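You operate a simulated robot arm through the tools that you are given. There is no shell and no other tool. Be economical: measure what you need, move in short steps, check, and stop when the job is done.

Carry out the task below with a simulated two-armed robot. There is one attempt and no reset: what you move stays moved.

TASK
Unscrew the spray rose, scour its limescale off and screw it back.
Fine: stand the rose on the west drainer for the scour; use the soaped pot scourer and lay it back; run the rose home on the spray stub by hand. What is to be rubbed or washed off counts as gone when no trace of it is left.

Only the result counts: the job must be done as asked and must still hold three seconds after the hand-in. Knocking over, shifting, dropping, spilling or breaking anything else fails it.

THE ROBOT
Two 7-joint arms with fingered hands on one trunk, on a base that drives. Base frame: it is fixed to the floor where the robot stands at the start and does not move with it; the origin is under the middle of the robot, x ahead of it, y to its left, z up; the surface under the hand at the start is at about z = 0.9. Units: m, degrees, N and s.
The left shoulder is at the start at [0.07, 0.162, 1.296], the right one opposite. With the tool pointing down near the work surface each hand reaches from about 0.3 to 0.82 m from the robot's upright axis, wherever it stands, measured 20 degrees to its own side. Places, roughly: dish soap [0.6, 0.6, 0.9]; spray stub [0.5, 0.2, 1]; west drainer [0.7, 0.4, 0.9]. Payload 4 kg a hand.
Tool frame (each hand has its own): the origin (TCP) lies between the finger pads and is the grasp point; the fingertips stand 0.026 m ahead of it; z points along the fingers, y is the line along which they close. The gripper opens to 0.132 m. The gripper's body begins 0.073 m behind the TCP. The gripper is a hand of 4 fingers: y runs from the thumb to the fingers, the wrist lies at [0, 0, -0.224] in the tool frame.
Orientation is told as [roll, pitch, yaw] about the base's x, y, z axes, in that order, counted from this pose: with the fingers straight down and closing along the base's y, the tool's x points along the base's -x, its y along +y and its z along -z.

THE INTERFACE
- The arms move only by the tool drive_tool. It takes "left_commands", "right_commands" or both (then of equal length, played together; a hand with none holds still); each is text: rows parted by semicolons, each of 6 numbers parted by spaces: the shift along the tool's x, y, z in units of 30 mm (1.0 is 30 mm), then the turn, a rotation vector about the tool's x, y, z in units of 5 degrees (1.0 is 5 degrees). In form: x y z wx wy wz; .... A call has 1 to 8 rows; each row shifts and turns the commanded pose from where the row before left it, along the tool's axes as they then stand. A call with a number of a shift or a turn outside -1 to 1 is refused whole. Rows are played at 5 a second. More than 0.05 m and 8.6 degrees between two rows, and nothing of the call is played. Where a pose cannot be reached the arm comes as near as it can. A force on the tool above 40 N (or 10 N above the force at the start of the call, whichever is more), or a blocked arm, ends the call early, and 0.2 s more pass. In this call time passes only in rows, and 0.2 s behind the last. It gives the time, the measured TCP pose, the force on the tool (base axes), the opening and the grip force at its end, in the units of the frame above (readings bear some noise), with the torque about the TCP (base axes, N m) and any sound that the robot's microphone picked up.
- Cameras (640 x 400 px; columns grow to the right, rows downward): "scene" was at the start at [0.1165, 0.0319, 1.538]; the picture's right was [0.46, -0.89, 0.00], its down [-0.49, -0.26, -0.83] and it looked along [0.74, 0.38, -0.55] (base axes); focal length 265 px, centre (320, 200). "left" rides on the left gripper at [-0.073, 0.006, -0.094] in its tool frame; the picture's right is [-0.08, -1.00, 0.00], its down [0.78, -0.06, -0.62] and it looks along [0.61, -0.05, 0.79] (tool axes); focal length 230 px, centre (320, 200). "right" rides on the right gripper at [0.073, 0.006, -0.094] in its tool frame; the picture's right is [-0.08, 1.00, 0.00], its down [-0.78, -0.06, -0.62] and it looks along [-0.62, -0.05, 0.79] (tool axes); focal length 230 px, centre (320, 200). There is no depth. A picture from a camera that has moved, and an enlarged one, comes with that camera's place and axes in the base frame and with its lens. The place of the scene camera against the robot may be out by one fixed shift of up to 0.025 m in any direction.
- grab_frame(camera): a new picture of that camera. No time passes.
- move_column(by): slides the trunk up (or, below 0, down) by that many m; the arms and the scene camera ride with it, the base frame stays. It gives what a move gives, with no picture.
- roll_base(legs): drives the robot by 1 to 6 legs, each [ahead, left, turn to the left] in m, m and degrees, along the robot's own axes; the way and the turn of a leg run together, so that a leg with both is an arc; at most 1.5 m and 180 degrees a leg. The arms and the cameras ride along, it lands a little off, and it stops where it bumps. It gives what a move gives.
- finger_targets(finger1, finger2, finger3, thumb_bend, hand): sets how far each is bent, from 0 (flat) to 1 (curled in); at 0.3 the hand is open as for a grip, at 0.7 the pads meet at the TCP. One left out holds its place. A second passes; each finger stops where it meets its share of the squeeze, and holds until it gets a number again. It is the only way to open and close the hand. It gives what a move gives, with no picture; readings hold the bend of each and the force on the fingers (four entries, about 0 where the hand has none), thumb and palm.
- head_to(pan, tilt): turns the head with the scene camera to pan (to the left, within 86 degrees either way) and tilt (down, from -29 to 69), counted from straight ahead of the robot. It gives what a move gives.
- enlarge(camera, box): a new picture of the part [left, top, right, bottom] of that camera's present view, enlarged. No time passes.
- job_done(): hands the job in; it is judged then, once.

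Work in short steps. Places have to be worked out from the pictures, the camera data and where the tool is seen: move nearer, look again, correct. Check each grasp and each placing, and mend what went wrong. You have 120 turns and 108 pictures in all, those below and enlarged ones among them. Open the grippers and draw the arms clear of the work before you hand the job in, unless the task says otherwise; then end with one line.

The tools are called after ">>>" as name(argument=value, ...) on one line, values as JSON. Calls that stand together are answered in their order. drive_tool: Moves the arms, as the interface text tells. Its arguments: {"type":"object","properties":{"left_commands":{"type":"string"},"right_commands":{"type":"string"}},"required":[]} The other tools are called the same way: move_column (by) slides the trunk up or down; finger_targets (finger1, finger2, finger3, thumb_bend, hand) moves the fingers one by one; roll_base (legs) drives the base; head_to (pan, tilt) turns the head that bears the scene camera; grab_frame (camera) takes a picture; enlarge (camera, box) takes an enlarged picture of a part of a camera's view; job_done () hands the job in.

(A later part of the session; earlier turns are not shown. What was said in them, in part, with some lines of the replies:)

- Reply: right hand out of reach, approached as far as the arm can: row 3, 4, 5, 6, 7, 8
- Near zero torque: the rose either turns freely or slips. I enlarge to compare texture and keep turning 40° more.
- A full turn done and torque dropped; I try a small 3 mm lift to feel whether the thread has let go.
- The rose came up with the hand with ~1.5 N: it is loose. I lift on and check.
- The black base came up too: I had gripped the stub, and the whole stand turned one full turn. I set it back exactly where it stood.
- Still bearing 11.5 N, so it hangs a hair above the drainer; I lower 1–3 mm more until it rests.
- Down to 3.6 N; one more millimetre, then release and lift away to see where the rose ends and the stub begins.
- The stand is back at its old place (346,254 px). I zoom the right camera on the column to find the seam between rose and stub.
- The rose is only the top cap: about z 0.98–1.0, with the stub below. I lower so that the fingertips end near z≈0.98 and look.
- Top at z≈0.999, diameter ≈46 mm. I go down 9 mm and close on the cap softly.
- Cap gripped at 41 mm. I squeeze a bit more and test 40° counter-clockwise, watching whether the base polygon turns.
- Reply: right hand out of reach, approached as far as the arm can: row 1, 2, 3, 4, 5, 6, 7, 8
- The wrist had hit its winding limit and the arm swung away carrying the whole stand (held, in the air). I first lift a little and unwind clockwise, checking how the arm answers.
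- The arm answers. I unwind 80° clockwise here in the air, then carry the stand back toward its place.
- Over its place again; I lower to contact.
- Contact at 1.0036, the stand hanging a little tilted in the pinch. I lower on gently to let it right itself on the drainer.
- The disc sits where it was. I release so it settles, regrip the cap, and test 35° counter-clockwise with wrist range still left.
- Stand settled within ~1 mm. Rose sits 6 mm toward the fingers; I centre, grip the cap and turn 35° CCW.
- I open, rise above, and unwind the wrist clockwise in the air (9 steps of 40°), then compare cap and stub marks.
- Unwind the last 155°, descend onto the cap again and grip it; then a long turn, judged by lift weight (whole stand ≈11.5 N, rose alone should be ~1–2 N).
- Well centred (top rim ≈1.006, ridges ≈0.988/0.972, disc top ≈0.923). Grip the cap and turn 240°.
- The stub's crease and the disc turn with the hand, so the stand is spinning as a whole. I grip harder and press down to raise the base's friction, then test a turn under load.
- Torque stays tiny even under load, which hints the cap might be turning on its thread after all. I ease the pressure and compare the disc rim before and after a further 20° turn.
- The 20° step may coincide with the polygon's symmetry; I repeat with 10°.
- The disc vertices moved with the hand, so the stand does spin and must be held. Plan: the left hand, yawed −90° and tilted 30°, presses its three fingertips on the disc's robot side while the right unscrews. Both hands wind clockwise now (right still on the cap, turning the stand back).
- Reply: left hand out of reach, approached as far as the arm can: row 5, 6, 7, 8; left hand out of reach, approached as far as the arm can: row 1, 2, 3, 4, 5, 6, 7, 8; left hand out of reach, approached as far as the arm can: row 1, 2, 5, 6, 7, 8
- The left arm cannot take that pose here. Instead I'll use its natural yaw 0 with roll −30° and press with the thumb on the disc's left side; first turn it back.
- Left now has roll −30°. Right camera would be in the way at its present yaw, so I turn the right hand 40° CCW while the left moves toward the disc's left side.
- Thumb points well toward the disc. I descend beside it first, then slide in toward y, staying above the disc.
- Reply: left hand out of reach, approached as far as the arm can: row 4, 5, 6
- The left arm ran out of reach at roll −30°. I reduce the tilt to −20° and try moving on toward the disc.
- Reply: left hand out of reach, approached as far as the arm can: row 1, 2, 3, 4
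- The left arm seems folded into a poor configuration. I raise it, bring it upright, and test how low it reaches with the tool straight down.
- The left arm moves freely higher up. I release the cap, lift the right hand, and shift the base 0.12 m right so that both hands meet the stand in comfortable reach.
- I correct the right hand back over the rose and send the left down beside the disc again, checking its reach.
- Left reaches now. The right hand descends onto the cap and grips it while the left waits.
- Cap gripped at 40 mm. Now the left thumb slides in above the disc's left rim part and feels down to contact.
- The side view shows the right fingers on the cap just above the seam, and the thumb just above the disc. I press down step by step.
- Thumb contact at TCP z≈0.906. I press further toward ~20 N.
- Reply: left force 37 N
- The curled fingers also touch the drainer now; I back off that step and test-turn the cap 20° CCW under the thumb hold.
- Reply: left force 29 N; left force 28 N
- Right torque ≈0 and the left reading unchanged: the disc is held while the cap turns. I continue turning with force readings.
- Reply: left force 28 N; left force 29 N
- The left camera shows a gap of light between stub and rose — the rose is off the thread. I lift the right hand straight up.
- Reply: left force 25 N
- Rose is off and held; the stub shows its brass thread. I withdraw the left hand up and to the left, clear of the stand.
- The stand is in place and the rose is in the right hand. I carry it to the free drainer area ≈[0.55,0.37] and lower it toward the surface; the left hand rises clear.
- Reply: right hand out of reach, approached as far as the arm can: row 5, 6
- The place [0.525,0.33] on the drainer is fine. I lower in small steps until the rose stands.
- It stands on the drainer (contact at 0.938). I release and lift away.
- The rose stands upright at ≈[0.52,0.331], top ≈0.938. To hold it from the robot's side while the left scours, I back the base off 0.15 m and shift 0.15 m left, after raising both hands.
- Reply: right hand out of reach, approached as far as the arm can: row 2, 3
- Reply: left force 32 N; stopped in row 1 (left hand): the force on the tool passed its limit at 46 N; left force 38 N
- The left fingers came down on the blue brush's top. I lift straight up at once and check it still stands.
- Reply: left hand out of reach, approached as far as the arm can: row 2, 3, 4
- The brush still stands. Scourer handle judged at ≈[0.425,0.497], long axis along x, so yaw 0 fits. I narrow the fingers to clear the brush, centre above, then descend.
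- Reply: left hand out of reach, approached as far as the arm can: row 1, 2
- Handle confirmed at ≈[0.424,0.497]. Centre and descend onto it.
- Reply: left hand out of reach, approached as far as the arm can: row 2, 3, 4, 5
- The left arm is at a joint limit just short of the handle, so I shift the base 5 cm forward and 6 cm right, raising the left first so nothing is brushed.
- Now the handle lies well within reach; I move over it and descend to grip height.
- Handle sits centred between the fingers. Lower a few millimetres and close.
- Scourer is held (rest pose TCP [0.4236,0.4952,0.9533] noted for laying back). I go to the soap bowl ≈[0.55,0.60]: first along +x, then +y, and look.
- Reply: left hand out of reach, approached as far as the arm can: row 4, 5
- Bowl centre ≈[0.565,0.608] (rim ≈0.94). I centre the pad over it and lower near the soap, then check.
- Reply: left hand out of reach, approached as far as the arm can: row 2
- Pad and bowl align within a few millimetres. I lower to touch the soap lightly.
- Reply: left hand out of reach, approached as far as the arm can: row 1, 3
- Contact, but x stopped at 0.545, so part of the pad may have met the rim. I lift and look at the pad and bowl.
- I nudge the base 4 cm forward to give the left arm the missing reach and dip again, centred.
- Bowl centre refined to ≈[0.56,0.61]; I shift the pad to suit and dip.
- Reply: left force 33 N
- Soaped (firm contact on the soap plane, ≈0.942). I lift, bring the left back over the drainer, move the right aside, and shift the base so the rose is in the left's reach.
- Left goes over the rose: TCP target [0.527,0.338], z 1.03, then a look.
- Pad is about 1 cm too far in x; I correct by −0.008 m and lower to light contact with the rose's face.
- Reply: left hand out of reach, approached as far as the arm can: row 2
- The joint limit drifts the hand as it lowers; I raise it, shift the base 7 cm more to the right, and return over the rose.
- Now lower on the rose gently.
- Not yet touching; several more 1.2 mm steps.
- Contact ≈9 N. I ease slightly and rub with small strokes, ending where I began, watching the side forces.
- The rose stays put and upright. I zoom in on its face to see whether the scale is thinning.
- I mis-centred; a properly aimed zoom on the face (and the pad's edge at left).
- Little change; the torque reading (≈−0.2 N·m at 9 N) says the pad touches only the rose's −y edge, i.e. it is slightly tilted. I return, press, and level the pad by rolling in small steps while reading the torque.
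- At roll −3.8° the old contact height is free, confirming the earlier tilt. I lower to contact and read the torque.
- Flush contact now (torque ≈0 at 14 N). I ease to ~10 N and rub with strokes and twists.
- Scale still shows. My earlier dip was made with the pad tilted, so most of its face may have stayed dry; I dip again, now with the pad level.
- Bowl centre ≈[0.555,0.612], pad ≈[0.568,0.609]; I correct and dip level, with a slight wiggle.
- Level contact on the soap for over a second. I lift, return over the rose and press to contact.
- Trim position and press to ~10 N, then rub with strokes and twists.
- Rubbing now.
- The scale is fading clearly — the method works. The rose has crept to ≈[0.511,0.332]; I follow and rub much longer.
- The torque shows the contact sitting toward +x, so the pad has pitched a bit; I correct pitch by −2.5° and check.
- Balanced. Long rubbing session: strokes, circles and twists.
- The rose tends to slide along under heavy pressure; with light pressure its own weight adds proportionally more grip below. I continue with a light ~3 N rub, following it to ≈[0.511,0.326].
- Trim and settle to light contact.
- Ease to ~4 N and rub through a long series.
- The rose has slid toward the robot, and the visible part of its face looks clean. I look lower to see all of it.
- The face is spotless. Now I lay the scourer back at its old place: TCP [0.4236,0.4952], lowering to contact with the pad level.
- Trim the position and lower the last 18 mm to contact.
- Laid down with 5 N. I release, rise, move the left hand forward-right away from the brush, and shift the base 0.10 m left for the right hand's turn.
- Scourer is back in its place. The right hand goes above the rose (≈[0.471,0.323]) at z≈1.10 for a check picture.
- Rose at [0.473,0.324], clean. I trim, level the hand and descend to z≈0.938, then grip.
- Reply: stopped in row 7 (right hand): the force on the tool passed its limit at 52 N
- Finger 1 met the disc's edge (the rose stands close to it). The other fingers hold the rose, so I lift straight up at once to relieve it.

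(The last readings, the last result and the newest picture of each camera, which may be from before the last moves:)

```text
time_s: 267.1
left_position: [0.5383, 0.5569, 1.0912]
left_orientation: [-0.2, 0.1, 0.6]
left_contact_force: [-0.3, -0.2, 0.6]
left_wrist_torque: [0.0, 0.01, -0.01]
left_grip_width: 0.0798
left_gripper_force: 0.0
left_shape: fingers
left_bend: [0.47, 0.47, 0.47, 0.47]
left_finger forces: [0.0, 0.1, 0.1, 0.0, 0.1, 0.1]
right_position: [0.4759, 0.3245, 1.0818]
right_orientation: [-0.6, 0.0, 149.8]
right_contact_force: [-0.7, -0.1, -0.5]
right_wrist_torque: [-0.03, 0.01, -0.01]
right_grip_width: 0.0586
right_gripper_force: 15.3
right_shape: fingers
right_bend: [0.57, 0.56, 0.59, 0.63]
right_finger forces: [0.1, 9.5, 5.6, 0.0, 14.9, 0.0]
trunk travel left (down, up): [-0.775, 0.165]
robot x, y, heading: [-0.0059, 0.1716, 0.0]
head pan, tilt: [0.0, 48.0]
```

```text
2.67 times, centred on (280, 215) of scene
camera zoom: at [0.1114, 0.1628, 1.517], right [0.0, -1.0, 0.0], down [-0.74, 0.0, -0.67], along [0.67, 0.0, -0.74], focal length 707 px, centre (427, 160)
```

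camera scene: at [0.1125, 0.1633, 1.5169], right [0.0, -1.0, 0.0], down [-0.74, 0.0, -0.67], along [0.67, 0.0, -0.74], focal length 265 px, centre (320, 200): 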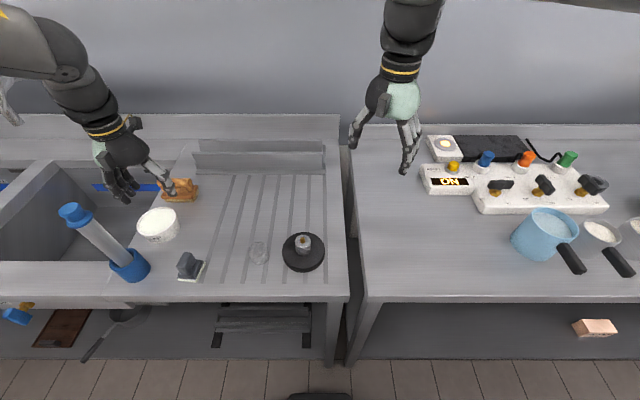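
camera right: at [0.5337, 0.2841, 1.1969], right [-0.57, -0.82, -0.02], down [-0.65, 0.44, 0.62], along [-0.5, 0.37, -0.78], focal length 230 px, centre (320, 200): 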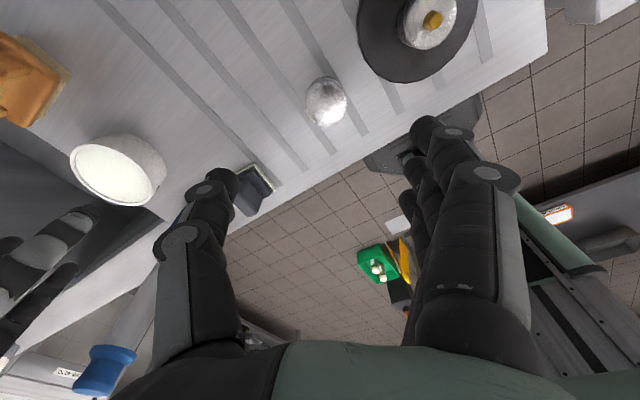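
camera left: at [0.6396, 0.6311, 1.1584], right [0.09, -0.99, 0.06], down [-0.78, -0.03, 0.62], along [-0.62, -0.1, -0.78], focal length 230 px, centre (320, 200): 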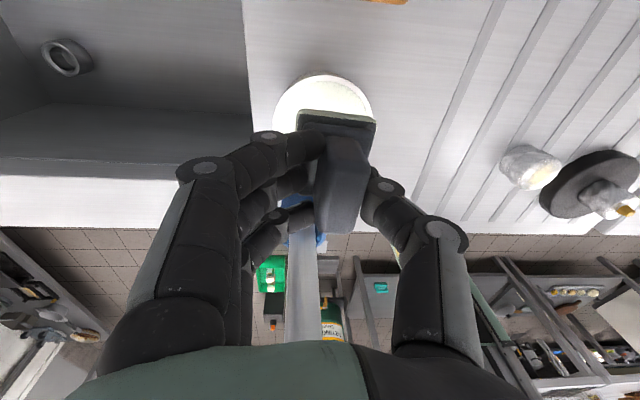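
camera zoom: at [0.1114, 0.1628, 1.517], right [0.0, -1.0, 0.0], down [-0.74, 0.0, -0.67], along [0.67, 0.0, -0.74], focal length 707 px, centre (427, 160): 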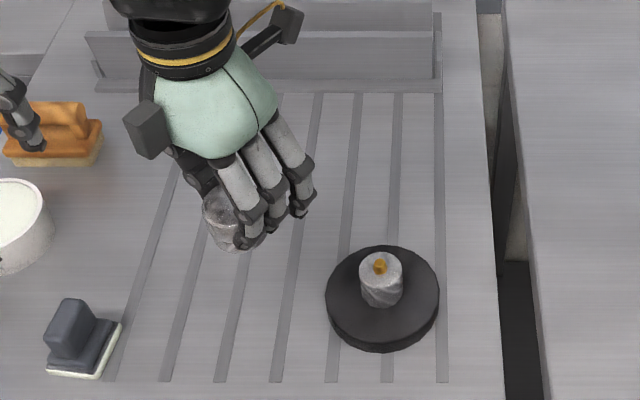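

Rose is in hand and the stand has not moved noticeably. I bring the rose over the stub at z≈1.08 and look down to align.

>>> drive_tool(right_commands="0.5 0.78 0 -0.12 0 0; 0.5 0.78 0 0 0 0; 0.5 0.78 0 0 0 0; 0.49 0.77 0 0 0 0; 0 0 0 0 0 0")

>>> grab_frame(camera="right")

```text
time_s: 268.3
left_position: [0.5387, 0.557, 1.0893]
left_orientation: [-0.2, -0.1, 0.6]
left_contact_force: [-0.1, 0.0, 0.5]
left_wrist_torque: [0.03, 0.02, 0.0]
left_grip_width: 0.0799
left_gripper_force: 0.1
left_shape: fingers
left_bend: [0.47, 0.47, 0.47, 0.47]
left_finger forces: [0.0, 0.0, 0.1, 0.0, 0.1, 0.1]
right_position: [0.4812, 0.2146, 1.0798]
right_orientation: [-0.1, 0.0, 149.7]
right_contact_force: [-1.3, 1.1, -0.9]
right_wrist_torque: [-0.01, 0.01, 0.02]
right_grip_width: 0.0587
right_gripper_force: 15.5
right_shape: fingers
right_bend: [0.57, 0.56, 0.59, 0.63]
right_finger forces: [0.0, 9.5, 5.7, 0.1, 14.8, 0.0]
trunk travel left (down, up): [-0.775, 0.165]
robot x, y, heading: [-0.0044, 0.169, 0.1]
head pan, tilt: [0.0, 48.0]
```

```text
3 pictures are left
camera right: at [0.541, 0.1713, 1.1742], right [-0.57, -0.82, 0.0], down [-0.65, 0.45, 0.62], along [-0.51, 0.35, -0.79], focal length 230 px, centre (320, 200)
```

right: 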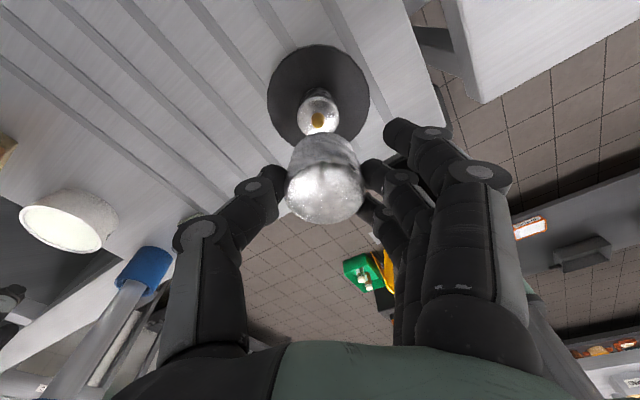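

Laterally the rose needs −5 mm along tool y to sit over the stub. I shift and lower slowly until the thread is felt.

>>> drive_tool(right_commands="0 -0.17 0.7 0 0 0; 0 0 0.6 0 0 0; 0 0 0.1 0 0 0; 0 0 0 0 0 0")

>>> drive_tool(right_commands="0 0 0.1 0 0 0; 0 0 0.1 0 0 0; 0 0 0 0 0 0")

>>> drive_tool(right_commands="0 0 0.07 0 0 0; 0 0 0.07 0 0 0; 0 0 0 0 0 0")

```text
time_s: 269.3
left_position: [0.5395, 0.5561, 1.0903]
left_orientation: [-0.2, 0.1, 0.5]
left_contact_force: [0.1, 0.5, -1.2]
left_wrist_torque: [-0.03, 0.01, 0.0]
left_grip_width: 0.08
left_gripper_force: 0.0
left_shape: fingers
left_bend: [0.47, 0.47, 0.47, 0.47]
left_finger forces: [0.0, 0.0, 0.1, 0.0, 0.1, 0.0]
right_position: [0.4836, 0.2178, 1.0397]
right_orientation: [0.0, 0.0, 149.7]
right_contact_force: [-0.2, -0.2, -0.7]
right_wrist_torque: [-0.01, 0.03, 0.02]
right_grip_width: 0.0586
right_gripper_force: 14.8
right_shape: fingers
right_bend: [0.57, 0.56, 0.59, 0.63]
right_finger forces: [0.0, 9.6, 5.5, 0.0, 14.7, 0.0]
trunk travel left (down, up): [-0.775, 0.165]
robot x, y, heading: [-0.0001, 0.1728, 0.4]
head pan, tilt: [0.0, 48.0]
```

```text
time_s: 270.1
left_position: [0.5377, 0.5563, 1.0908]
left_orientation: [-0.1, 0.1, 0.5]
left_contact_force: [-0.1, 0.5, 0.1]
left_wrist_torque: [0.01, 0.01, 0.03]
left_grip_width: 0.08
left_gripper_force: 0.1
left_shape: fingers
left_bend: [0.47, 0.47, 0.47, 0.47]
left_finger forces: [0.0, 0.0, 0.0, 0.0, 0.0, 0.0]
right_position: [0.4829, 0.2182, 1.0323]
right_orientation: [-0.1, 0.0, 149.6]
right_contact_force: [-0.2, -1.0, -0.5]
right_wrist_torque: [0.0, 0.01, 0.01]
right_grip_width: 0.059
right_gripper_force: 15.0
right_shape: fingers
right_bend: [0.57, 0.56, 0.59, 0.63]
right_finger forces: [0.1, 9.5, 5.4, 0.0, 14.8, 0.1]
trunk travel left (down, up): [-0.775, 0.165]
robot x, y, heading: [-0.0053, 0.175, 0.2]
head pan, tilt: [0.0, 48.0]
```

```text
time_s: 270.9
left_position: [0.5404, 0.5565, 1.0905]
left_orientation: [-0.2, 0.0, 0.5]
left_contact_force: [0.0, 0.0, -0.5]
left_wrist_torque: [0.01, 0.0, 0.0]
left_grip_width: 0.0797
left_gripper_force: 0.1
left_shape: fingers
left_bend: [0.47, 0.47, 0.47, 0.47]
left_finger forces: [0.0, 0.0, 0.1, 0.1, 0.0, 0.1]
right_position: [0.4844, 0.2187, 1.0287]
right_orientation: [0.0, 0.0, 149.7]
right_contact_force: [-0.1, 0.3, -0.9]
right_wrist_torque: [0.01, -0.02, 0.01]
right_grip_width: 0.059
right_gripper_force: 14.3
right_shape: fingers
right_bend: [0.57, 0.56, 0.59, 0.63]
right_finger forces: [0.0, 9.4, 5.5, 0.0, 14.9, 0.0]
trunk travel left (down, up): [-0.775, 0.165]
robot x, y, heading: [-0.0041, 0.1755, -0.1]
head pan, tilt: [0.0, 48.0]
```

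Still free; I lower further in small steps.

>>> drive_tool(right_commands="0 0 0.07 0 0 0; 0 0 0.07 0 0 0; 0 0 0 0 0 0")

>>> drive_tool(right_commands="0 0 0.06 0 0 0; 0 0 0.06 0 0 0; 0 0 0 0 0 0")

>>> drive_tool(right_commands="0 0 0.05 0 0 0; 0 0 0.03 0 0 0; 0 0 0 0 0 0")

```text
time_s: 271.7
left_position: [0.54, 0.5556, 1.0897]
left_orientation: [-0.3, 0.0, 0.6]
left_contact_force: [0.2, -0.2, 0.1]
left_wrist_torque: [0.03, 0.02, 0.03]
left_grip_width: 0.0801
left_gripper_force: 0.1
left_shape: fingers
left_bend: [0.47, 0.47, 0.47, 0.47]
left_finger forces: [0.1, 0.1, 0.0, 0.0, 0.1, 0.1]
right_position: [0.4832, 0.218, 1.0236]
right_orientation: [0.0, -0.1, 149.8]
right_contact_force: [-0.2, 0.0, -1.1]
right_wrist_torque: [-0.03, -0.04, 0.01]
right_grip_width: 0.0588
right_gripper_force: 15.2
right_shape: fingers
right_bend: [0.57, 0.56, 0.59, 0.63]
right_finger forces: [0.0, 9.5, 5.5, 0.1, 14.8, 0.1]
trunk travel left (down, up): [-0.775, 0.165]
robot x, y, heading: [-0.0038, 0.171, -0.0]
head pan, tilt: [0.0, 48.0]
```

```text
time_s: 272.5
left_position: [0.5389, 0.5576, 1.0903]
left_orientation: [-0.2, 0.1, 0.6]
left_contact_force: [-0.8, 0.6, 0.6]
left_wrist_torque: [-0.01, 0.01, -0.04]
left_grip_width: 0.0801
left_gripper_force: 0.1
left_shape: fingers
left_bend: [0.47, 0.47, 0.47, 0.47]
left_finger forces: [0.0, 0.0, 0.0, 0.0, 0.1, 0.1]
right_position: [0.4831, 0.2181, 1.0211]
right_orientation: [-0.1, 0.0, 149.8]
right_contact_force: [-0.4, 0.2, -0.7]
right_wrist_torque: [-0.02, -0.04, 0.02]
right_grip_width: 0.0587
right_gripper_force: 15.0
right_shape: fingers
right_bend: [0.57, 0.56, 0.59, 0.63]
right_finger forces: [0.0, 9.5, 5.5, 0.0, 14.7, 0.1]
trunk travel left (down, up): [-0.775, 0.165]
robot x, y, heading: [-0.003, 0.1696, -0.1]
head pan, tilt: [0.0, 48.0]
```

```text
time_s: 273.3
left_position: [0.539, 0.5555, 1.0898]
left_orientation: [-0.2, 0.0, 0.6]
left_contact_force: [0.3, -0.3, 0.5]
left_wrist_torque: [0.0, -0.01, -0.02]
left_grip_width: 0.0799
left_gripper_force: 0.1
left_shape: fingers
left_bend: [0.47, 0.47, 0.47, 0.47]
left_finger forces: [0.0, 0.0, 0.1, 0.0, 0.1, 0.0]
right_position: [0.4823, 0.2175, 1.018]
right_orientation: [0.0, 0.0, 149.7]
right_contact_force: [0.3, 0.1, 0.5]
right_wrist_torque: [0.0, -0.02, -0.01]
right_grip_width: 0.0585
right_gripper_force: 15.1
right_shape: fingers
right_bend: [0.57, 0.56, 0.59, 0.64]
right_finger forces: [0.1, 9.7, 5.6, 0.1, 14.8, 0.0]
trunk travel left (down, up): [-0.775, 0.165]
robot x, y, heading: [-0.0041, 0.1705, -0.0]
head pan, tilt: [0.0, 48.0]
```

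The thread start is felt at z≈1.018 (≈5 mm above home). Now the left hand returns to hold the disc: thumb out, fingers curled, roll −30°.

>>> finger_targets(hand="left", finger1=1.0, finger2=1.0, finger3=1.0, thumb_bend=0.3)

>>> drive_tool(left_commands="0.47 -0.83 -0.2 0 0 0; 0.47 -0.83 -0.2 1 0 0; 0.47 -0.83 0 1 0 0; 0.47 -0.83 0 1 0 0; 0 0 0 1 0 0; 0 0 0 1 0 0; 0 0 0 1 0 0; 0 0 0 0 0 0")

```text
time_s: 274.3
left_position: [0.5403, 0.5556, 1.0912]
left_orientation: [-0.3, 0.0, 0.7]
left_contact_force: [-0.6, -0.2, -0.1]
left_wrist_torque: [0.03, 0.0, 0.0]
left_grip_width: 0.0602
left_gripper_force: 0.2
left_shape: fingers
left_bend: [1.0, 1.0, 1.0, 0.3]
left_finger forces: [0.1, 0.1, 0.1, 0.0, 0.0, 0.0]
right_position: [0.4838, 0.2175, 1.0192]
right_orientation: [-0.1, 0.0, 149.7]
right_contact_force: [0.1, -0.4, -1.1]
right_wrist_torque: [0.02, 0.0, -0.01]
right_grip_width: 0.0589
right_gripper_force: 15.4
right_shape: fingers
right_bend: [0.57, 0.56, 0.59, 0.64]
right_finger forces: [0.0, 9.6, 5.5, 0.0, 14.9, 0.0]
trunk travel left (down, up): [-0.775, 0.165]
robot x, y, heading: [-0.0081, 0.1705, 0.0]
head pan, tilt: [0.0, 48.0]
```

```text
time_s: 276.1
left_position: [0.4836, 0.456, 1.1103]
left_orientation: [-30.2, 0.0, 0.6]
left_contact_force: [0.6, 0.7, -0.8]
left_wrist_torque: [0.0, 0.02, 0.0]
left_grip_width: 0.0604
left_gripper_force: 0.0
left_shape: fingers
left_bend: [1.0, 1.0, 1.0, 0.3]
left_finger forces: [0.0, 0.1, 0.1, 0.1, 0.1, 0.0]
right_position: [0.483, 0.2173, 1.0189]
right_orientation: [-0.1, 0.0, 149.8]
right_contact_force: [-0.2, 0.1, -0.2]
right_wrist_torque: [0.02, -0.05, 0.01]
right_grip_width: 0.0589
right_gripper_force: 15.5
right_shape: fingers
right_bend: [0.57, 0.56, 0.59, 0.64]
right_finger forces: [0.0, 9.5, 5.7, 0.0, 14.9, 0.1]
trunk travel left (down, up): [-0.775, 0.165]
robot x, y, heading: [-0.0027, 0.17, 0.2]
head pan, tilt: [0.0, 48.0]
```

Down beside the disc, then in over its rim.

>>> drive_tool(left_commands="0 -0.02 0.876 0 0 0; 0 -0.02 0.876 0 0 0; 0 -0.02 0.876 0 0 0; 0 -0.02 0.876 0 0 0; 0 -0.02 0.876 0 0 0; 0 -0.02 0.876 0 0 0; 0 -0.02 0.876 0 0 0; 0 0 0 0 0 0")

>>> drive_tool(left_commands="0 -0.25 0.68 0 0 0; 0 -0.25 0.68 0 0 0; 0 0.05 0.087 0 0 0; 0 0.05 0.087 0 0 0; 0 0.05 0.087 0 0 0; 0 0.05 0.087 0 0 0; 0 0 0 0 0 0")

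```text
time_s: 277.9
left_position: [0.4852, 0.3603, 0.9522]
left_orientation: [-30.2, -0.1, 0.7]
left_contact_force: [0.0, -0.3, 0.1]
left_wrist_torque: [0.02, 0.01, 0.0]
left_grip_width: 0.0602
left_gripper_force: 0.1
left_shape: fingers
left_bend: [1.0, 1.0, 1.0, 0.3]
left_finger forces: [0.1, 0.0, 0.0, 0.1, 0.0, 0.1]
right_position: [0.4823, 0.2177, 1.0189]
right_orientation: [-0.1, 0.1, 149.7]
right_contact_force: [-0.1, 0.1, -0.9]
right_wrist_torque: [-0.02, -0.05, 0.02]
right_grip_width: 0.0587
right_gripper_force: 15.0
right_shape: fingers
right_bend: [0.57, 0.56, 0.59, 0.64]
right_finger forces: [0.0, 9.7, 5.7, 0.1, 14.8, 0.0]
trunk travel left (down, up): [-0.775, 0.165]
robot x, y, heading: [-0.0012, 0.1718, -0.1]
head pan, tilt: [0.0, 48.0]
```

```text
time_s: 279.5
left_position: [0.4851, 0.3258, 0.9119]
left_orientation: [-30.1, 0.0, 0.6]
left_contact_force: [-0.2, 0.2, 0.1]
left_wrist_torque: [0.02, -0.02, -0.02]
left_grip_width: 0.0602
left_gripper_force: 0.1
left_shape: fingers
left_bend: [1.0, 1.0, 1.0, 0.3]
left_finger forces: [0.1, 0.1, 0.1, 0.0, 0.0, 0.1]
right_position: [0.4837, 0.2169, 1.0183]
right_orientation: [-0.1, 0.0, 149.6]
right_contact_force: [0.3, 0.2, -0.9]
right_wrist_torque: [-0.01, 0.01, 0.0]
right_grip_width: 0.0588
right_gripper_force: 14.4
right_shape: fingers
right_bend: [0.57, 0.56, 0.59, 0.64]
right_finger forces: [0.1, 9.6, 5.7, 0.0, 14.9, 0.1]
trunk travel left (down, up): [-0.775, 0.165]
robot x, y, heading: [-0.0042, 0.1708, -0.0]
head pan, tilt: [0.0, 48.0]
```

Press the thumb down the last ~10 mm to about 10 N as before (TCP z≈0.902).

>>> drive_tool(left_commands="0 0.05 0.087 0 0 0; 0 0.05 0.087 0 0 0; 0 0 0 0 0 0")

>>> drive_tool(left_commands="0 0.05 0.087 0 0 0; 0 0 0 0 0 0")

>>> drive_tool(left_commands="0 0.03 0.05 0 0 0; 0 0 0 0 0 0")

```text
time_s: 280.3
left_position: [0.4856, 0.3257, 0.9069]
left_orientation: [-30.2, -0.1, 0.6]
left_contact_force: [0.2, 1.1, 0.6]
left_wrist_torque: [-0.1, -0.01, -0.01]
left_grip_width: 0.0608
left_gripper_force: 0.3
left_shape: fingers
left_bend: [1.0, 1.0, 1.0, 0.3]
left_finger forces: [0.1, 0.1, 0.1, 0.0, 1.0, 0.1]
right_position: [0.4838, 0.218, 1.0183]
right_orientation: [-0.1, 0.1, 149.6]
right_contact_force: [-0.1, -0.5, -0.7]
right_wrist_torque: [-0.03, -0.03, 0.01]
right_grip_width: 0.0586
right_gripper_force: 15.2
right_shape: fingers
right_bend: [0.57, 0.56, 0.59, 0.64]
right_finger forces: [0.0, 9.6, 5.7, 0.0, 14.8, 0.0]
trunk travel left (down, up): [-0.775, 0.165]
robot x, y, heading: [-0.0049, 0.1708, 0.2]
head pan, tilt: [0.0, 48.0]
```

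```text
time_s: 280.9
left_position: [0.486, 0.3271, 0.9031]
left_orientation: [-30.3, -0.1, 0.5]
left_contact_force: [0.9, 3.1, 5.8]
left_wrist_torque: [-0.37, 0.02, 0.02]
left_grip_width: 0.0612
left_gripper_force: 2.4
left_shape: fingers
left_bend: [1.0, 1.0, 1.0, 0.29]
left_finger forces: [0.0, 0.0, 0.1, 0.0, 4.8, 0.1]
right_position: [0.4824, 0.2181, 1.0195]
right_orientation: [-0.1, 0.0, 149.8]
right_contact_force: [0.8, -0.3, 0.0]
right_wrist_torque: [-0.02, -0.02, 0.03]
right_grip_width: 0.0586
right_gripper_force: 14.9
right_shape: fingers
right_bend: [0.57, 0.56, 0.59, 0.64]
right_finger forces: [0.0, 9.7, 5.6, 0.1, 14.9, 0.0]
trunk travel left (down, up): [-0.775, 0.165]
robot x, y, heading: [-0.0019, 0.1736, 0.1]
head pan, tilt: [0.0, 48.0]
```

```text
time_s: 281.5
left_position: [0.4853, 0.3269, 0.9013]
left_orientation: [-30.2, -0.1, 0.6]
left_contact_force: [1.0, 5.1, 7.4]
left_wrist_torque: [-0.72, 0.0, 0.07]
left_grip_width: 0.0619
left_gripper_force: 4.0
left_shape: fingers
left_bend: [1.0, 1.0, 1.0, 0.29]
left_finger forces: [0.0, 0.1, 0.0, 0.0, 7.8, 0.0]
right_position: [0.4832, 0.2181, 1.0185]
right_orientation: [-0.1, 0.0, 149.7]
right_contact_force: [0.7, -0.5, -1.0]
right_wrist_torque: [-0.02, -0.04, 0.0]
right_grip_width: 0.0585
right_gripper_force: 15.3
right_shape: fingers
right_bend: [0.57, 0.56, 0.59, 0.64]
right_finger forces: [0.0, 9.8, 5.5, 0.0, 14.7, 0.0]
trunk travel left (down, up): [-0.775, 0.165]
robot x, y, heading: [-0.0042, 0.1697, 0.2]
head pan, tilt: [0.0, 48.0]
```

Disc held at ~8 N. The right lowers to light contact and starts screwing clockwise.

>>> drive_tool(right_commands="0 0 0.04 0 0 0; 0 0 0.04 0 0 0; 0 0 0 0 0 0")

>>> enlarge(camera="left", box=[340, 20, 600, 260])

```text
time_s: 282.3
left_position: [0.4854, 0.3274, 0.9021]
left_orientation: [-30.2, 0.0, 0.6]
left_contact_force: [1.9, 5.6, 8.7]
left_wrist_torque: [-0.69, 0.03, 0.18]
left_grip_width: 0.0622
left_gripper_force: 4.1
left_shape: fingers
left_bend: [1.0, 1.0, 1.0, 0.29]
left_finger forces: [0.1, 0.0, 0.1, 0.0, 8.1, 0.0]
right_position: [0.4826, 0.2182, 1.016]
right_orientation: [0.0, 0.2, 149.6]
right_contact_force: [0.4, -2.1, 2.7]
right_wrist_torque: [-0.13, -0.02, -0.01]
right_grip_width: 0.0581
right_gripper_force: 15.3
right_shape: fingers
right_bend: [0.57, 0.56, 0.59, 0.64]
right_finger forces: [0.0, 10.4, 6.0, 0.0, 14.4, 0.1]
trunk travel left (down, up): [-0.775, 0.165]
robot x, y, heading: [-0.0029, 0.1726, -0.3]
head pan, tilt: [0.0, 48.0]
```

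```text
1.67 times, centred on (470, 140) of left
camera zoom: at [0.5576, 0.3791, 0.9808], right [0.09, -0.86, 0.5], down [-0.79, 0.25, 0.56], along [-0.61, -0.44, -0.66], focal length 384 px, centre (70, 300)
```

zoom: 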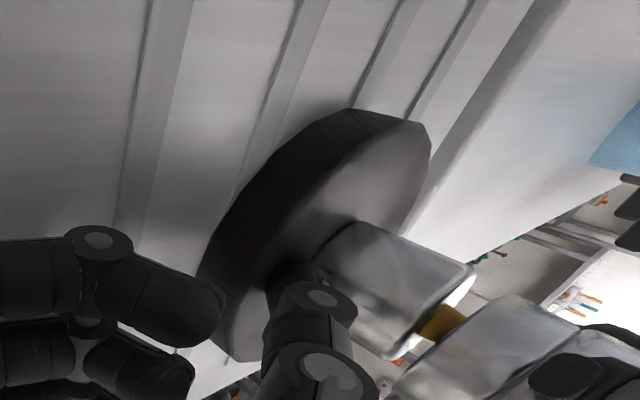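

The side view shows the rose ~6 mm off the pin toward (−x,+y). I raise 4 mm, shift +x 5 mm / −y 4 mm, and lower again.

>>> drive_tool(right_commands="0 0 -0.14 0 0 0; 0.22 0.03 0 0 0 0; 0 0 0.1 0 0 0; 0 0 0.06 0 0 0; 0 0 0 0 0 0")

>>> drive_tool(right_commands="0 0 0.06 0 0 0; 0 0 0 0 0 0")

>>> drive_tool(right_commands="0 0 0.06 0 0 0; 0 0 0 0 0 0")

```text
time_s: 283.5
left_position: [0.4843, 0.3265, 0.9023]
left_orientation: [-30.1, -0.1, 0.6]
left_contact_force: [1.2, 5.1, 7.7]
left_wrist_torque: [-0.69, 0.01, 0.12]
left_grip_width: 0.0623
left_gripper_force: 4.2
left_shape: fingers
left_bend: [1.0, 1.0, 1.0, 0.29]
left_finger forces: [0.0, 0.0, 0.0, 0.0, 7.5, 0.1]
right_position: [0.4884, 0.2149, 1.0161]
right_orientation: [-0.1, -0.1, 149.8]
right_contact_force: [-0.1, 0.5, -1.4]
right_wrist_torque: [-0.01, -0.02, -0.05]
right_grip_width: 0.0583
right_gripper_force: 14.6
right_shape: fingers
right_bend: [0.57, 0.56, 0.59, 0.64]
right_finger forces: [0.0, 9.5, 6.0, 0.1, 14.9, 0.1]
trunk travel left (down, up): [-0.775, 0.165]
robot x, y, heading: [-0.0039, 0.1709, 0.0]
head pan, tilt: [0.0, 48.0]
```

```text
time_s: 284.1
left_position: [0.4857, 0.3275, 0.9021]
left_orientation: [-30.3, -0.1, 0.5]
left_contact_force: [0.4, 4.6, 7.7]
left_wrist_torque: [-0.68, 0.05, 0.1]
left_grip_width: 0.062
left_gripper_force: 3.5
left_shape: fingers
left_bend: [1.0, 1.0, 1.0, 0.29]
left_finger forces: [0.0, 0.0, 0.0, 0.1, 7.5, 0.1]
right_position: [0.4893, 0.2146, 1.0131]
right_orientation: [-0.2, -0.1, 149.7]
right_contact_force: [0.1, 1.0, -1.7]
right_wrist_torque: [0.0, -0.01, 0.02]
right_grip_width: 0.0584
right_gripper_force: 15.1
right_shape: fingers
right_bend: [0.57, 0.56, 0.59, 0.64]
right_finger forces: [0.1, 9.5, 5.9, 0.0, 14.9, 0.0]
trunk travel left (down, up): [-0.775, 0.165]
robot x, y, heading: [-0.0049, 0.1691, 0.0]
head pan, tilt: [0.0, 48.0]
```

```text
time_s: 284.7
left_position: [0.4855, 0.3274, 0.9012]
left_orientation: [-30.2, 0.1, 0.6]
left_contact_force: [1.4, 3.0, 7.5]
left_wrist_torque: [-0.63, -0.02, 0.06]
left_grip_width: 0.062
left_gripper_force: 3.4
left_shape: fingers
left_bend: [1.0, 1.0, 1.0, 0.29]
left_finger forces: [0.1, 0.0, 0.0, 0.0, 7.3, 0.0]
right_position: [0.4881, 0.2137, 1.0122]
right_orientation: [-0.1, 0.1, 149.6]
right_contact_force: [0.0, 0.5, -1.2]
right_wrist_torque: [-0.16, 0.12, -0.01]
right_grip_width: 0.0585
right_gripper_force: 14.6
right_shape: fingers
right_bend: [0.57, 0.56, 0.59, 0.64]
right_finger forces: [0.0, 9.0, 6.2, 0.0, 14.8, 0.0]
trunk travel left (down, up): [-0.775, 0.165]
robot x, y, heading: [-0.0048, 0.1718, 0.1]
head pan, tilt: [0.0, 48.0]
```

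The rose now goes down past the old contact height — the pin is entering. A little lower to feel the thread.

>>> drive_tool(right_commands="0 0 0.05 0 0 0; 0 0 0 0 0 0")

>>> drive_tool(right_commands="0 0 0.05 0 0 0; 0 0 0 0 0 0")

```text
time_s: 285.3
left_position: [0.4845, 0.328, 0.9023]
left_orientation: [-30.3, -0.1, 0.6]
left_contact_force: [2.5, 3.1, 5.8]
left_wrist_torque: [-0.53, 0.03, 0.1]
left_grip_width: 0.0621
left_gripper_force: 3.2
left_shape: fingers
left_bend: [1.0, 1.0, 1.0, 0.29]
left_finger forces: [0.0, 0.0, 0.0, 0.1, 6.3, 0.0]
right_position: [0.4886, 0.2142, 1.0115]
right_orientation: [0.0, 0.2, 149.7]
right_contact_force: [-0.5, 1.4, 3.3]
right_wrist_torque: [-0.09, 0.16, 0.0]
right_grip_width: 0.0583
right_gripper_force: 15.0
right_shape: fingers
right_bend: [0.57, 0.56, 0.59, 0.64]
right_finger forces: [0.1, 8.9, 6.5, 0.0, 15.2, 0.1]
trunk travel left (down, up): [-0.775, 0.165]
robot x, y, heading: [-0.0061, 0.1714, 0.3]
head pan, tilt: [0.0, 48.0]
```

```text
time_s: 285.9
left_position: [0.4851, 0.327, 0.9023]
left_orientation: [-30.2, 0.0, 0.6]
left_contact_force: [2.4, 3.1, 4.7]
left_wrist_torque: [-0.43, 0.03, 0.19]
left_grip_width: 0.062
left_gripper_force: 2.7
left_shape: fingers
left_bend: [1.0, 1.0, 1.0, 0.29]
left_finger forces: [0.1, 0.1, 0.0, 0.0, 5.0, 0.1]
right_position: [0.4878, 0.2143, 1.0096]
right_orientation: [-0.2, 0.1, 149.6]
right_contact_force: [0.1, 1.0, 12.2]
right_wrist_torque: [-0.07, 0.18, -0.01]
right_grip_width: 0.0588
right_gripper_force: 16.4
right_shape: fingers
right_bend: [0.57, 0.57, 0.6, 0.64]
right_finger forces: [0.0, 9.5, 6.8, 0.1, 16.2, 0.1]
trunk travel left (down, up): [-0.775, 0.165]
robot x, y, heading: [-0.0042, 0.1707, 0.0]
head pan, tilt: [0.0, 48.0]
```

Contact ≈12 N; I ease slightly and screw clockwise 40°, watching torque and height force.

>>> drive_tool(right_commands="0 0 -0.04 0 0 1; 0 0 0 0 0 1; 0 0 0 0 0 1; 0 0 0 0 0 1; 0 0 0 0 0 1; 0 0 0 0 0 1; 0 0 0 0 0 1; 0 0 0 0 0 1")

>>> drive_tool(right_commands="0 0 0 0 0 1; 0 0 0 0 0 1; 0 0 0 0 0 1; 0 0 0 0 0 1; 0 0 0 0 0 1; 0 0 0 0 0 1; 0 0 0 0 0 1; 0 0 0 0 0 1")

```text
time_s: 287.7
left_position: [0.4845, 0.3268, 0.9023]
left_orientation: [-30.1, 0.0, 0.6]
left_contact_force: [1.0, 4.9, 7.0]
left_wrist_torque: [-0.55, 0.02, 0.12]
left_grip_width: 0.062
left_gripper_force: 3.5
left_shape: fingers
left_bend: [1.0, 1.0, 1.0, 0.29]
left_finger forces: [0.0, 0.1, 0.0, 0.0, 6.4, 0.1]
right_position: [0.4887, 0.2122, 1.0099]
right_orientation: [-0.1, -0.1, 109.5]
right_contact_force: [-1.6, -9.2, 4.8]
right_wrist_torque: [-0.21, 0.29, 0.15]
right_grip_width: 0.0576
right_gripper_force: 14.8
right_shape: fingers
right_bend: [0.57, 0.56, 0.6, 0.64]
right_finger forces: [0.0, 10.7, 5.2, 0.0, 12.8, 0.0]
trunk travel left (down, up): [-0.775, 0.165]
robot x, y, heading: [-0.0055, 0.1715, 0.2]
head pan, tilt: [0.0, 48.0]
```

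```text
time_s: 289.5
left_position: [0.4843, 0.3255, 0.9028]
left_orientation: [-30.1, 0.0, 0.6]
left_contact_force: [2.4, 3.1, 5.4]
left_wrist_torque: [-0.48, 0.04, 0.21]
left_grip_width: 0.0619
left_gripper_force: 3.1
left_shape: fingers
left_bend: [1.0, 1.0, 1.0, 0.29]
left_finger forces: [0.1, 0.1, 0.0, 0.1, 5.4, 0.0]
right_position: [0.4875, 0.2133, 1.0108]
right_orientation: [0.1, -0.1, 69.6]
right_contact_force: [-6.5, -4.9, 1.2]
right_wrist_torque: [-0.1, 0.26, 0.07]
right_grip_width: 0.0576
right_gripper_force: 14.3
right_shape: fingers
right_bend: [0.57, 0.56, 0.6, 0.64]
right_finger forces: [0.0, 10.3, 4.9, 0.0, 12.3, 0.1]
trunk travel left (down, up): [-0.775, 0.165]
robot x, y, heading: [-0.0068, 0.1727, 0.0]
head pan, tilt: [0.0, 48.0]
```

Side load of ~8 N appears as the rose turns slightly off-axis in the grip; I give way about 1.5 mm along it and keep screwing with light down pressure.

>>> drive_tool(right_commands="0.05 0.03 0.02 0 0 0; 0 0 0 0 0 0")

>>> drive_tool(right_commands="0 0 0.01 0 0 1; 0 0 0 0 0 1; 0 0 0.01 0 0 1; 0 0 0 0 0 1; 0 0 0.01 0 0 1; 0 0 0 0 0 1; 0 0 0 0 0 0")

```text
time_s: 290.1
left_position: [0.4855, 0.3262, 0.9015]
left_orientation: [-30.2, 0.0, 0.5]
left_contact_force: [2.7, 2.4, 4.8]
left_wrist_torque: [-0.41, 0.05, 0.19]
left_grip_width: 0.0619
left_gripper_force: 3.3
left_shape: fingers
left_bend: [1.0, 1.0, 1.0, 0.28]
left_finger forces: [0.1, 0.0, 0.1, 0.0, 5.0, 0.0]
right_position: [0.4877, 0.2135, 1.01]
right_orientation: [0.0, -0.2, 69.6]
right_contact_force: [-2.3, -0.7, 3.1]
right_wrist_torque: [0.09, 0.19, -0.02]
right_grip_width: 0.0575
right_gripper_force: 14.2
right_shape: fingers
right_bend: [0.57, 0.56, 0.6, 0.64]
right_finger forces: [0.0, 9.9, 5.8, 0.1, 13.2, 0.0]
trunk travel left (down, up): [-0.775, 0.165]
robot x, y, heading: [-0.0078, 0.1708, 0.2]
head pan, tilt: [0.0, 48.0]
```

```text
time_s: 291.7
left_position: [0.484, 0.3256, 0.9019]
left_orientation: [-30.2, -0.1, 0.5]
left_contact_force: [2.2, -0.1, 3.6]
left_wrist_torque: [-0.18, 0.07, 0.16]
left_grip_width: 0.0622
left_gripper_force: 0.6
left_shape: fingers
left_bend: [1.0, 1.0, 1.0, 0.28]
left_finger forces: [0.0, 0.0, 0.0, 0.2, 2.9, 0.0]
right_position: [0.4857, 0.212, 1.0095]
right_orientation: [0.0, -0.2, 39.6]
right_contact_force: [-8.5, 0.2, 5.6]
right_wrist_torque: [0.19, 0.27, 0.08]
right_grip_width: 0.0571
right_gripper_force: 14.9
right_shape: fingers
right_bend: [0.57, 0.56, 0.6, 0.65]
right_finger forces: [0.0, 11.2, 5.8, 0.1, 12.4, 0.1]
trunk travel left (down, up): [-0.775, 0.165]
robot x, y, heading: [0.0007, 0.1727, 0.4]
head pan, tilt: [0.0, 48.0]
```

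I restore thumb pressure, relieve the side load again, and take a look at the joint.

>>> drive_tool(left_commands="0 0.03 0.06 0 0 0; 0 0 0 0 0 0", right_commands="0.05 0.04 -0.02 0 0 0; 0 0 0 0 0 0")

>>> enlarge(camera="left", box=[340, 20, 600, 260])

```text
time_s: 292.3
left_position: [0.484, 0.327, 0.9014]
left_orientation: [-30.2, 0.0, 0.6]
left_contact_force: [-2.2, 2.6, 14.5]
left_wrist_torque: [-0.27, -0.01, 0.07]
left_grip_width: 0.0623
left_gripper_force: 6.4
left_shape: fingers
left_bend: [1.0, 1.0, 1.0, 0.28]
left_finger forces: [2.0, 2.4, 2.5, 0.0, 6.3, 0.0]
right_position: [0.4839, 0.2116, 1.0111]
right_orientation: [-0.1, -0.2, 39.6]
right_contact_force: [-0.7, -0.7, -0.1]
right_wrist_torque: [0.1, 0.09, 0.0]
right_grip_width: 0.0573
right_gripper_force: 14.4
right_shape: fingers
right_bend: [0.57, 0.56, 0.6, 0.65]
right_finger forces: [0.0, 9.3, 5.8, 0.0, 14.3, 0.0]
trunk travel left (down, up): [-0.775, 0.165]
robot x, y, heading: [-0.0033, 0.1729, 0.0]
head pan, tilt: [0.0, 48.0]
```

```text
1.67 times, centred on (470, 140) of left
camera zoom: at [0.5568, 0.3785, 0.9797], right [0.09, -0.86, 0.5], down [-0.79, 0.25, 0.56], along [-0.61, -0.44, -0.66], focal length 384 px, centre (70, 300)
```

zoom: 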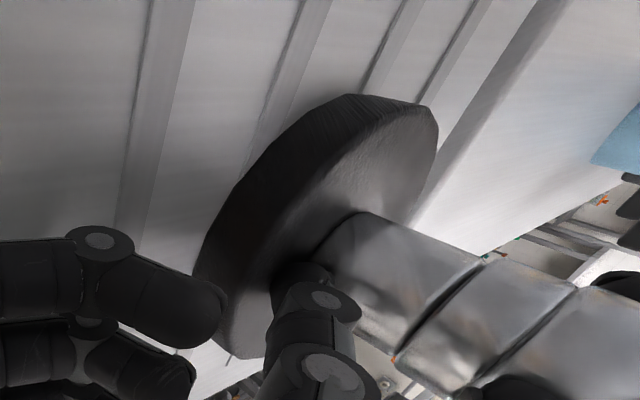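

The joint looks closed and aligned. I continue clockwise to feel it come up tight.

>>> drive_tool(right_commands="0 0 0.02 0 0 1; 0 0 0 0 0 1; 0 0 0 0 0 1; 0 0 0 0 0 1; 0 0 0 0 0 0")

>>> drive_tool(right_commands="0 0 0 0 0 1; 0 0 0 0 0 1; 0 0 0 0 0 1; 0 0 0 0 0 1; 0 0 0 0 0 0")

```text
time_s: 293.5
left_position: [0.4844, 0.3266, 0.9007]
left_orientation: [-30.2, -0.1, 0.6]
left_contact_force: [1.9, 1.4, 13.0]
left_wrist_torque: [-0.28, 0.06, -0.06]
left_grip_width: 0.0627
left_gripper_force: 6.4
left_shape: fingers
left_bend: [1.0, 1.0, 1.0, 0.28]
left_finger forces: [1.5, 2.1, 2.9, 0.0, 6.2, 0.0]
right_position: [0.4829, 0.2128, 1.0088]
right_orientation: [0.0, -0.1, 19.6]
right_contact_force: [-5.4, 1.4, 2.2]
right_wrist_torque: [0.19, 0.15, 0.06]
right_grip_width: 0.0571
right_gripper_force: 14.2
right_shape: fingers
right_bend: [0.57, 0.56, 0.6, 0.65]
right_finger forces: [0.1, 10.5, 5.6, 0.0, 12.6, 0.1]
trunk travel left (down, up): [-0.775, 0.165]
robot x, y, heading: [-0.0024, 0.1707, 0.2]
head pan, tilt: [0.0, 48.0]
```

```text
time_s: 294.7
left_position: [0.4832, 0.3272, 0.9001]
left_orientation: [-30.2, -0.2, 0.6]
left_contact_force: [3.6, 0.4, 12.9]
left_wrist_torque: [0.06, 0.04, 0.1]
left_grip_width: 0.0629
left_gripper_force: 6.7
left_shape: fingers
left_bend: [1.0, 1.0, 1.0, 0.27]
left_finger forces: [2.6, 3.1, 3.8, 0.0, 3.9, 0.0]
right_position: [0.4838, 0.2122, 1.0091]
right_orientation: [0.1, -0.2, -0.4]
right_contact_force: [-7.3, 2.7, 0.3]
right_wrist_torque: [0.22, 0.13, 0.08]
right_grip_width: 0.0573
right_gripper_force: 13.8
right_shape: fingers
right_bend: [0.57, 0.56, 0.6, 0.64]
right_finger forces: [0.0, 10.1, 4.9, 0.0, 12.5, 0.0]
trunk travel left (down, up): [-0.775, 0.165]
robot x, y, heading: [-0.0012, 0.1725, -0.0]
head pan, tilt: [0.0, 48.0]
```

Down force keeps falling as I turn, so it is drawing in. I relieve the side load and turn 30° more.

>>> drive_tool(left_commands="0 0.02 0.03 0 0 0; 0 0 0 0 0 0", right_commands="0.05 0.02 0.01 0 0 0; 0 0 0 0 0 0")

>>> drive_tool(right_commands="0 0 0.01 0 0 1; 0 0 0 0 0 1; 0 0 0 0 0 1; 0 0 0 0 0 0")

>>> drive_tool(right_commands="0 0 0.01 0 0 1; 0 0 0 0 0 1; 0 0 0 0 0 1; 0 0 0 0 0 0")

```text
time_s: 295.3
left_position: [0.4846, 0.3267, 0.9014]
left_orientation: [-30.2, 0.0, 0.6]
left_contact_force: [-0.3, 5.5, 28.2]
left_wrist_torque: [0.63, 0.14, 0.09]
left_grip_width: 0.0629
left_gripper_force: 14.3
left_shape: fingers
left_bend: [1.0, 1.0, 1.0, 0.27]
left_finger forces: [6.2, 8.1, 10.4, 0.1, 4.2, 0.1]
right_position: [0.483, 0.2133, 1.0101]
right_orientation: [0.0, -0.3, -0.5]
right_contact_force: [2.8, -0.4, -0.9]
right_wrist_torque: [0.13, -0.06, -0.03]
right_grip_width: 0.0574
right_gripper_force: 14.3
right_shape: fingers
right_bend: [0.57, 0.56, 0.6, 0.64]
right_finger forces: [0.1, 9.4, 6.1, 0.0, 13.9, 0.0]
trunk travel left (down, up): [-0.775, 0.165]
robot x, y, heading: [-0.003, 0.1673, 0.3]
head pan, tilt: [0.0, 48.0]
```

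```text
time_s: 296.3
left_position: [0.4842, 0.3268, 0.8997]
left_orientation: [-30.2, -0.2, 0.7]
left_contact_force: [2.0, 6.9, 35.4]
left_wrist_torque: [0.91, 0.21, -0.03]
left_grip_width: 0.0631
left_gripper_force: 17.4
left_shape: fingers
left_bend: [1.0, 1.0, 1.0, 0.27]
left_finger forces: [7.2, 10.2, 13.8, 0.0, 4.1, 0.1]
right_position: [0.4817, 0.2141, 1.0095]
right_orientation: [0.3, -0.2, -15.4]
right_contact_force: [4.7, 3.4, 2.4]
right_wrist_torque: [0.2, -0.16, 0.06]
right_grip_width: 0.0575
right_gripper_force: 14.8
right_shape: fingers
right_bend: [0.57, 0.56, 0.59, 0.65]
right_finger forces: [0.1, 10.6, 7.0, 0.1, 11.9, 0.0]
trunk travel left (down, up): [-0.775, 0.165]
robot x, y, heading: [-0.0023, 0.1718, 0.1]
head pan, tilt: [0.0, 48.0]
```

```text
time_s: 297.3
left_position: [0.4845, 0.3282, 0.9003]
left_orientation: [-30.2, -0.2, 0.6]
left_contact_force: [6.6, 5.3, 30.6]
left_wrist_torque: [0.79, 0.17, -0.14]
left_grip_width: 0.0629
left_gripper_force: 15.7
left_shape: fingers
left_bend: [1.0, 1.0, 1.0, 0.27]
left_finger forces: [6.2, 9.1, 12.6, 0.0, 4.0, 0.0]
right_position: [0.4818, 0.2146, 1.0087]
right_orientation: [0.1, -0.1, -30.5]
right_contact_force: [1.4, 6.8, 7.7]
right_wrist_torque: [0.24, -0.14, 0.37]
right_grip_width: 0.0569
right_gripper_force: 14.9
right_shape: fingers
right_bend: [0.57, 0.56, 0.59, 0.65]
right_finger forces: [0.1, 11.1, 5.8, 0.0, 12.3, 0.1]
trunk travel left (down, up): [-0.775, 0.165]
robot x, y, heading: [-0.0027, 0.169, 0.1]
head pan, tilt: [0.0, 48.0]
```

Torque jumped to 0.37 N·m: it is coming home. A further 5° to confirm the stop.

>>> drive_tool(right_commands="0 0 0 0 0 1; 0 0 0 0 0 0")

>>> drive_tool(right_commands="0 0 0 0 0 1; 0 0 0 0 0 0")

```text
time_s: 297.9
left_position: [0.4842, 0.3279, 0.9012]
left_orientation: [-30.3, -0.2, 0.7]
left_contact_force: [8.5, 5.8, 31.8]
left_wrist_torque: [0.75, 0.19, -0.09]
left_grip_width: 0.0628
left_gripper_force: 15.5
left_shape: fingers
left_bend: [1.0, 1.0, 1.0, 0.27]
left_finger forces: [6.0, 8.9, 12.0, 0.1, 4.1, 0.1]
right_position: [0.4813, 0.2132, 1.0094]
right_orientation: [0.1, -0.1, -35.3]
right_contact_force: [-2.1, 3.7, 6.9]
right_wrist_torque: [0.19, -0.06, 0.53]
right_grip_width: 0.057
right_gripper_force: 14.5
right_shape: fingers
right_bend: [0.57, 0.56, 0.59, 0.65]
right_finger forces: [0.0, 10.0, 5.1, 0.0, 14.5, 0.0]
trunk travel left (down, up): [-0.775, 0.165]
robot x, y, heading: [-0.0051, 0.1716, 0.0]
head pan, tilt: [0.0, 48.0]
```

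```text
time_s: 298.5
left_position: [0.4846, 0.327, 0.9004]
left_orientation: [-30.2, -0.2, 0.5]
left_contact_force: [8.8, 6.8, 31.1]
left_wrist_torque: [0.67, 0.21, 0.01]
left_grip_width: 0.063
left_gripper_force: 15.5
left_shape: fingers
left_bend: [1.0, 1.0, 1.0, 0.27]
left_finger forces: [6.1, 8.7, 11.7, 0.1, 4.4, 0.0]
right_position: [0.4819, 0.213, 1.0095]
right_orientation: [0.2, -0.2, -40.3]
right_contact_force: [-2.9, 3.5, 5.7]
right_wrist_torque: [0.09, -0.01, 0.56]
right_grip_width: 0.0571
right_gripper_force: 15.1
right_shape: fingers
right_bend: [0.57, 0.56, 0.59, 0.65]
right_finger forces: [0.0, 9.7, 4.3, 0.0, 15.5, 0.0]
trunk travel left (down, up): [-0.775, 0.165]
robot x, y, heading: [-0.0035, 0.1727, 0.1]
head pan, tilt: [0.0, 48.0]
```

Torque tops out at 0.56 N·m: the rose is home. I open the right hand, lift it clear, then withdraw the left the same way as before.

>>> finger_targets(hand="right", finger1=0.35, finger2=0.35, finger3=0.35, thumb_bend=0.35)

>>> drive_tool(right_commands="0 0 -0.5 0 0 0; 0 0 -1 0 0 0; 0 0 -1 0 0 0; 0 0 -1 0 0 0; 0 0 -1 0 0 0; 0 0 -1 0 0 0")

>>> drive_tool(left_commands="0 -0.1 -0.2 0 0 0; 0 -0.17 -0.83 0 0 0; 0 -0.17 -0.83 0 0 0; 0 -0.17 -0.83 0 0 0; 0 -0.17 -0.83 0 0 0; 0 -0.17 -0.83 0 0 0; 0 0.3 -0.9 0 0 0; 0 0.3 -0.9 0 0 0")

>>> finger_targets(hand="left", finger1=0.3, finger2=0.3, finger3=0.3, thumb_bend=0.3)

>>> enlarge(camera="scene", box=[150, 190, 340, 300])

```text
time_s: 299.5
left_position: [0.4849, 0.3277, 0.9002]
left_orientation: [-30.2, -0.1, 0.7]
left_contact_force: [5.7, 9.5, 34.6]
left_wrist_torque: [0.75, 0.18, 0.08]
left_grip_width: 0.0632
left_gripper_force: 17.0
left_shape: fingers
left_bend: [1.0, 1.0, 1.0, 0.27]
left_finger forces: [7.6, 9.9, 12.1, 0.1, 4.9, 0.0]
right_position: [0.4826, 0.2147, 1.0093]
right_orientation: [0.2, -0.2, -40.4]
right_contact_force: [-0.1, -1.0, 0.1]
right_wrist_torque: [-0.01, -0.06, -0.02]
right_grip_width: 0.1195
right_gripper_force: 0.1
right_shape: fingers
right_bend: [0.35, 0.35, 0.35, 0.35]
right_finger forces: [0.1, 0.1, 0.0, 0.0, 0.0, 0.1]
trunk travel left (down, up): [-0.775, 0.165]
robot x, y, heading: [-0.0047, 0.1704, 0.2]
head pan, tilt: [0.0, 48.0]
```

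```text
time_s: 300.9
left_position: [0.4847, 0.3271, 0.9]
left_orientation: [-30.2, -0.2, 0.5]
left_contact_force: [3.9, 10.2, 35.0]
left_wrist_torque: [0.77, 0.2, 0.08]
left_grip_width: 0.0629
left_gripper_force: 17.6
left_shape: fingers
left_bend: [1.0, 1.0, 1.0, 0.27]
left_finger forces: [7.5, 10.1, 12.9, 0.0, 4.8, 0.0]
right_position: [0.4812, 0.2148, 1.1737]
right_orientation: [0.1, 0.0, -40.3]
right_contact_force: [-1.0, 0.1, -0.2]
right_wrist_torque: [-0.01, 0.0, 0.03]
right_grip_width: 0.1194
right_gripper_force: 0.2
right_shape: fingers
right_bend: [0.35, 0.35, 0.35, 0.35]
right_finger forces: [0.1, 0.0, 0.1, 0.0, 0.1, 0.1]
trunk travel left (down, up): [-0.775, 0.165]
robot x, y, heading: [-0.0074, 0.1714, -0.1]
head pan, tilt: [0.0, 48.0]
```

```text
time_s: 302.7
left_position: [0.4833, 0.4123, 1.0616]
left_orientation: [-30.2, 0.0, 0.6]
left_contact_force: [-0.3, -0.1, 0.3]
left_wrist_torque: [0.01, 0.0, -0.01]
left_grip_width: 0.0605
left_gripper_force: 0.1
left_shape: fingers
left_bend: [1.0, 1.0, 1.0, 0.3]
left_finger forces: [0.0, 0.0, 0.0, 0.1, 0.0, 0.0]
right_position: [0.4829, 0.2143, 1.1725]
right_orientation: [0.1, -0.1, -40.3]
right_contact_force: [-0.9, 0.1, 0.2]
right_wrist_torque: [-0.03, -0.02, 0.01]
right_grip_width: 0.1198
right_gripper_force: 0.1
right_shape: fingers
right_bend: [0.35, 0.35, 0.35, 0.35]
right_finger forces: [0.0, 0.0, 0.0, 0.1, 0.0, 0.0]
trunk travel left (down, up): [-0.775, 0.165]
robot x, y, heading: [-0.0026, 0.1716, 0.2]
head pan, tilt: [0.0, 48.0]
```

```text
time_s: 303.7
left_position: [0.4846, 0.4106, 1.0633]
left_orientation: [-30.2, 0.0, 0.6]
left_contact_force: [-0.4, -1.0, 0.1]
left_wrist_torque: [0.02, 0.0, 0.02]
left_grip_width: 0.1365
left_gripper_force: 0.0
left_shape: fingers
left_bend: [0.3, 0.3, 0.3, 0.3]
left_finger forces: [0.0, 0.0, 0.0, 0.0, 0.1, 0.0]
right_position: [0.484, 0.2129, 1.1734]
right_orientation: [0.2, -0.1, -40.3]
right_contact_force: [-0.7, -1.0, -0.1]
right_wrist_torque: [-0.01, -0.01, 0.0]
right_grip_width: 0.1196
right_gripper_force: 0.2
right_shape: fingers
right_bend: [0.35, 0.35, 0.35, 0.35]
right_finger forces: [0.0, 0.1, 0.0, 0.1, 0.0, 0.0]
trunk travel left (down, up): [-0.775, 0.165]
robot x, y, heading: [-0.008, 0.1737, 0.1]
head pan, tilt: [0.0, 48.0]
```

```text
3.37 times, centred on (245, 245) of scene
camera zoom: at [0.1126, 0.1628, 1.5169], right [0.0, -1.0, 0.0], down [-0.74, 0.0, -0.67], along [0.67, 0.0, -0.74], focal length 893 px, centre (573, 48)
5 turns are left
```

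zoom: 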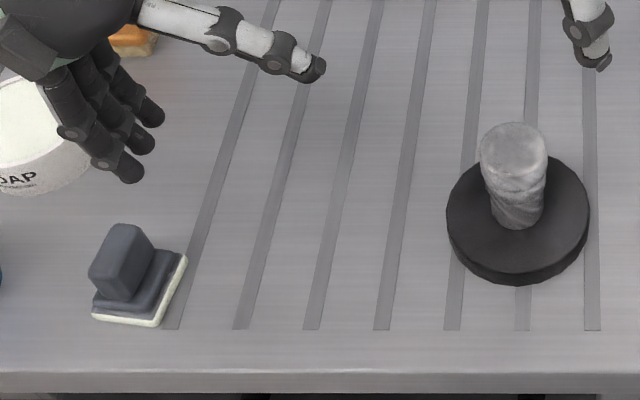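

The rose is clean and seated, the stand is where it was, and the scourer is laid back. I draw the left arm a bit farther up and hand in.

>>> drive_tool(left_commands="0 -0.3 -1 0 0 0; 0 -0.3 -1 0 0 0; 0 -0.3 -1 0 0 0; 0 -0.3 -1 0 0 0; 0 0 0 0 0 0")

```text
time_s: 304.9
left_position: [0.4848, 0.4406, 1.1855]
left_orientation: [-30.3, 0.1, 0.6]
left_contact_force: [0.4, -0.1, 0.4]
left_wrist_torque: [0.02, 0.0, -0.01]
left_grip_width: 0.1367
left_gripper_force: 0.0
left_shape: fingers
left_bend: [0.3, 0.3, 0.3, 0.3]
left_finger forces: [0.1, 0.0, 0.0, 0.0, 0.0, 0.1]
right_position: [0.4847, 0.2137, 1.1739]
right_orientation: [0.2, 0.0, -40.3]
right_contact_force: [0.4, -0.6, 0.0]
right_wrist_torque: [-0.01, 0.01, 0.0]
right_grip_width: 0.1195
right_gripper_force: 0.1
right_shape: fingers
right_bend: [0.35, 0.35, 0.35, 0.35]
right_finger forces: [0.1, 0.0, 0.0, 0.1, 0.1, 0.1]
trunk travel left (down, up): [-0.775, 0.165]
robot x, y, heading: [-0.0034, 0.1721, 0.3]
head pan, tilt: [0.0, 48.0]
4 turns are left
```

Both hands are open and clear; handing the job in.

>>> job_done()

```text
The job is handed in.
```

The rose was unscrewed, scoured until no limescale showed, and screwed back by hand until it tightened at about 0.56 N·m. The scourer lies back in its place, turned a few degrees. Along the way the spray stand was lifted, carried off and set back within a few millimetres, and the left hand pressed on the blue brush, which stayed standing.
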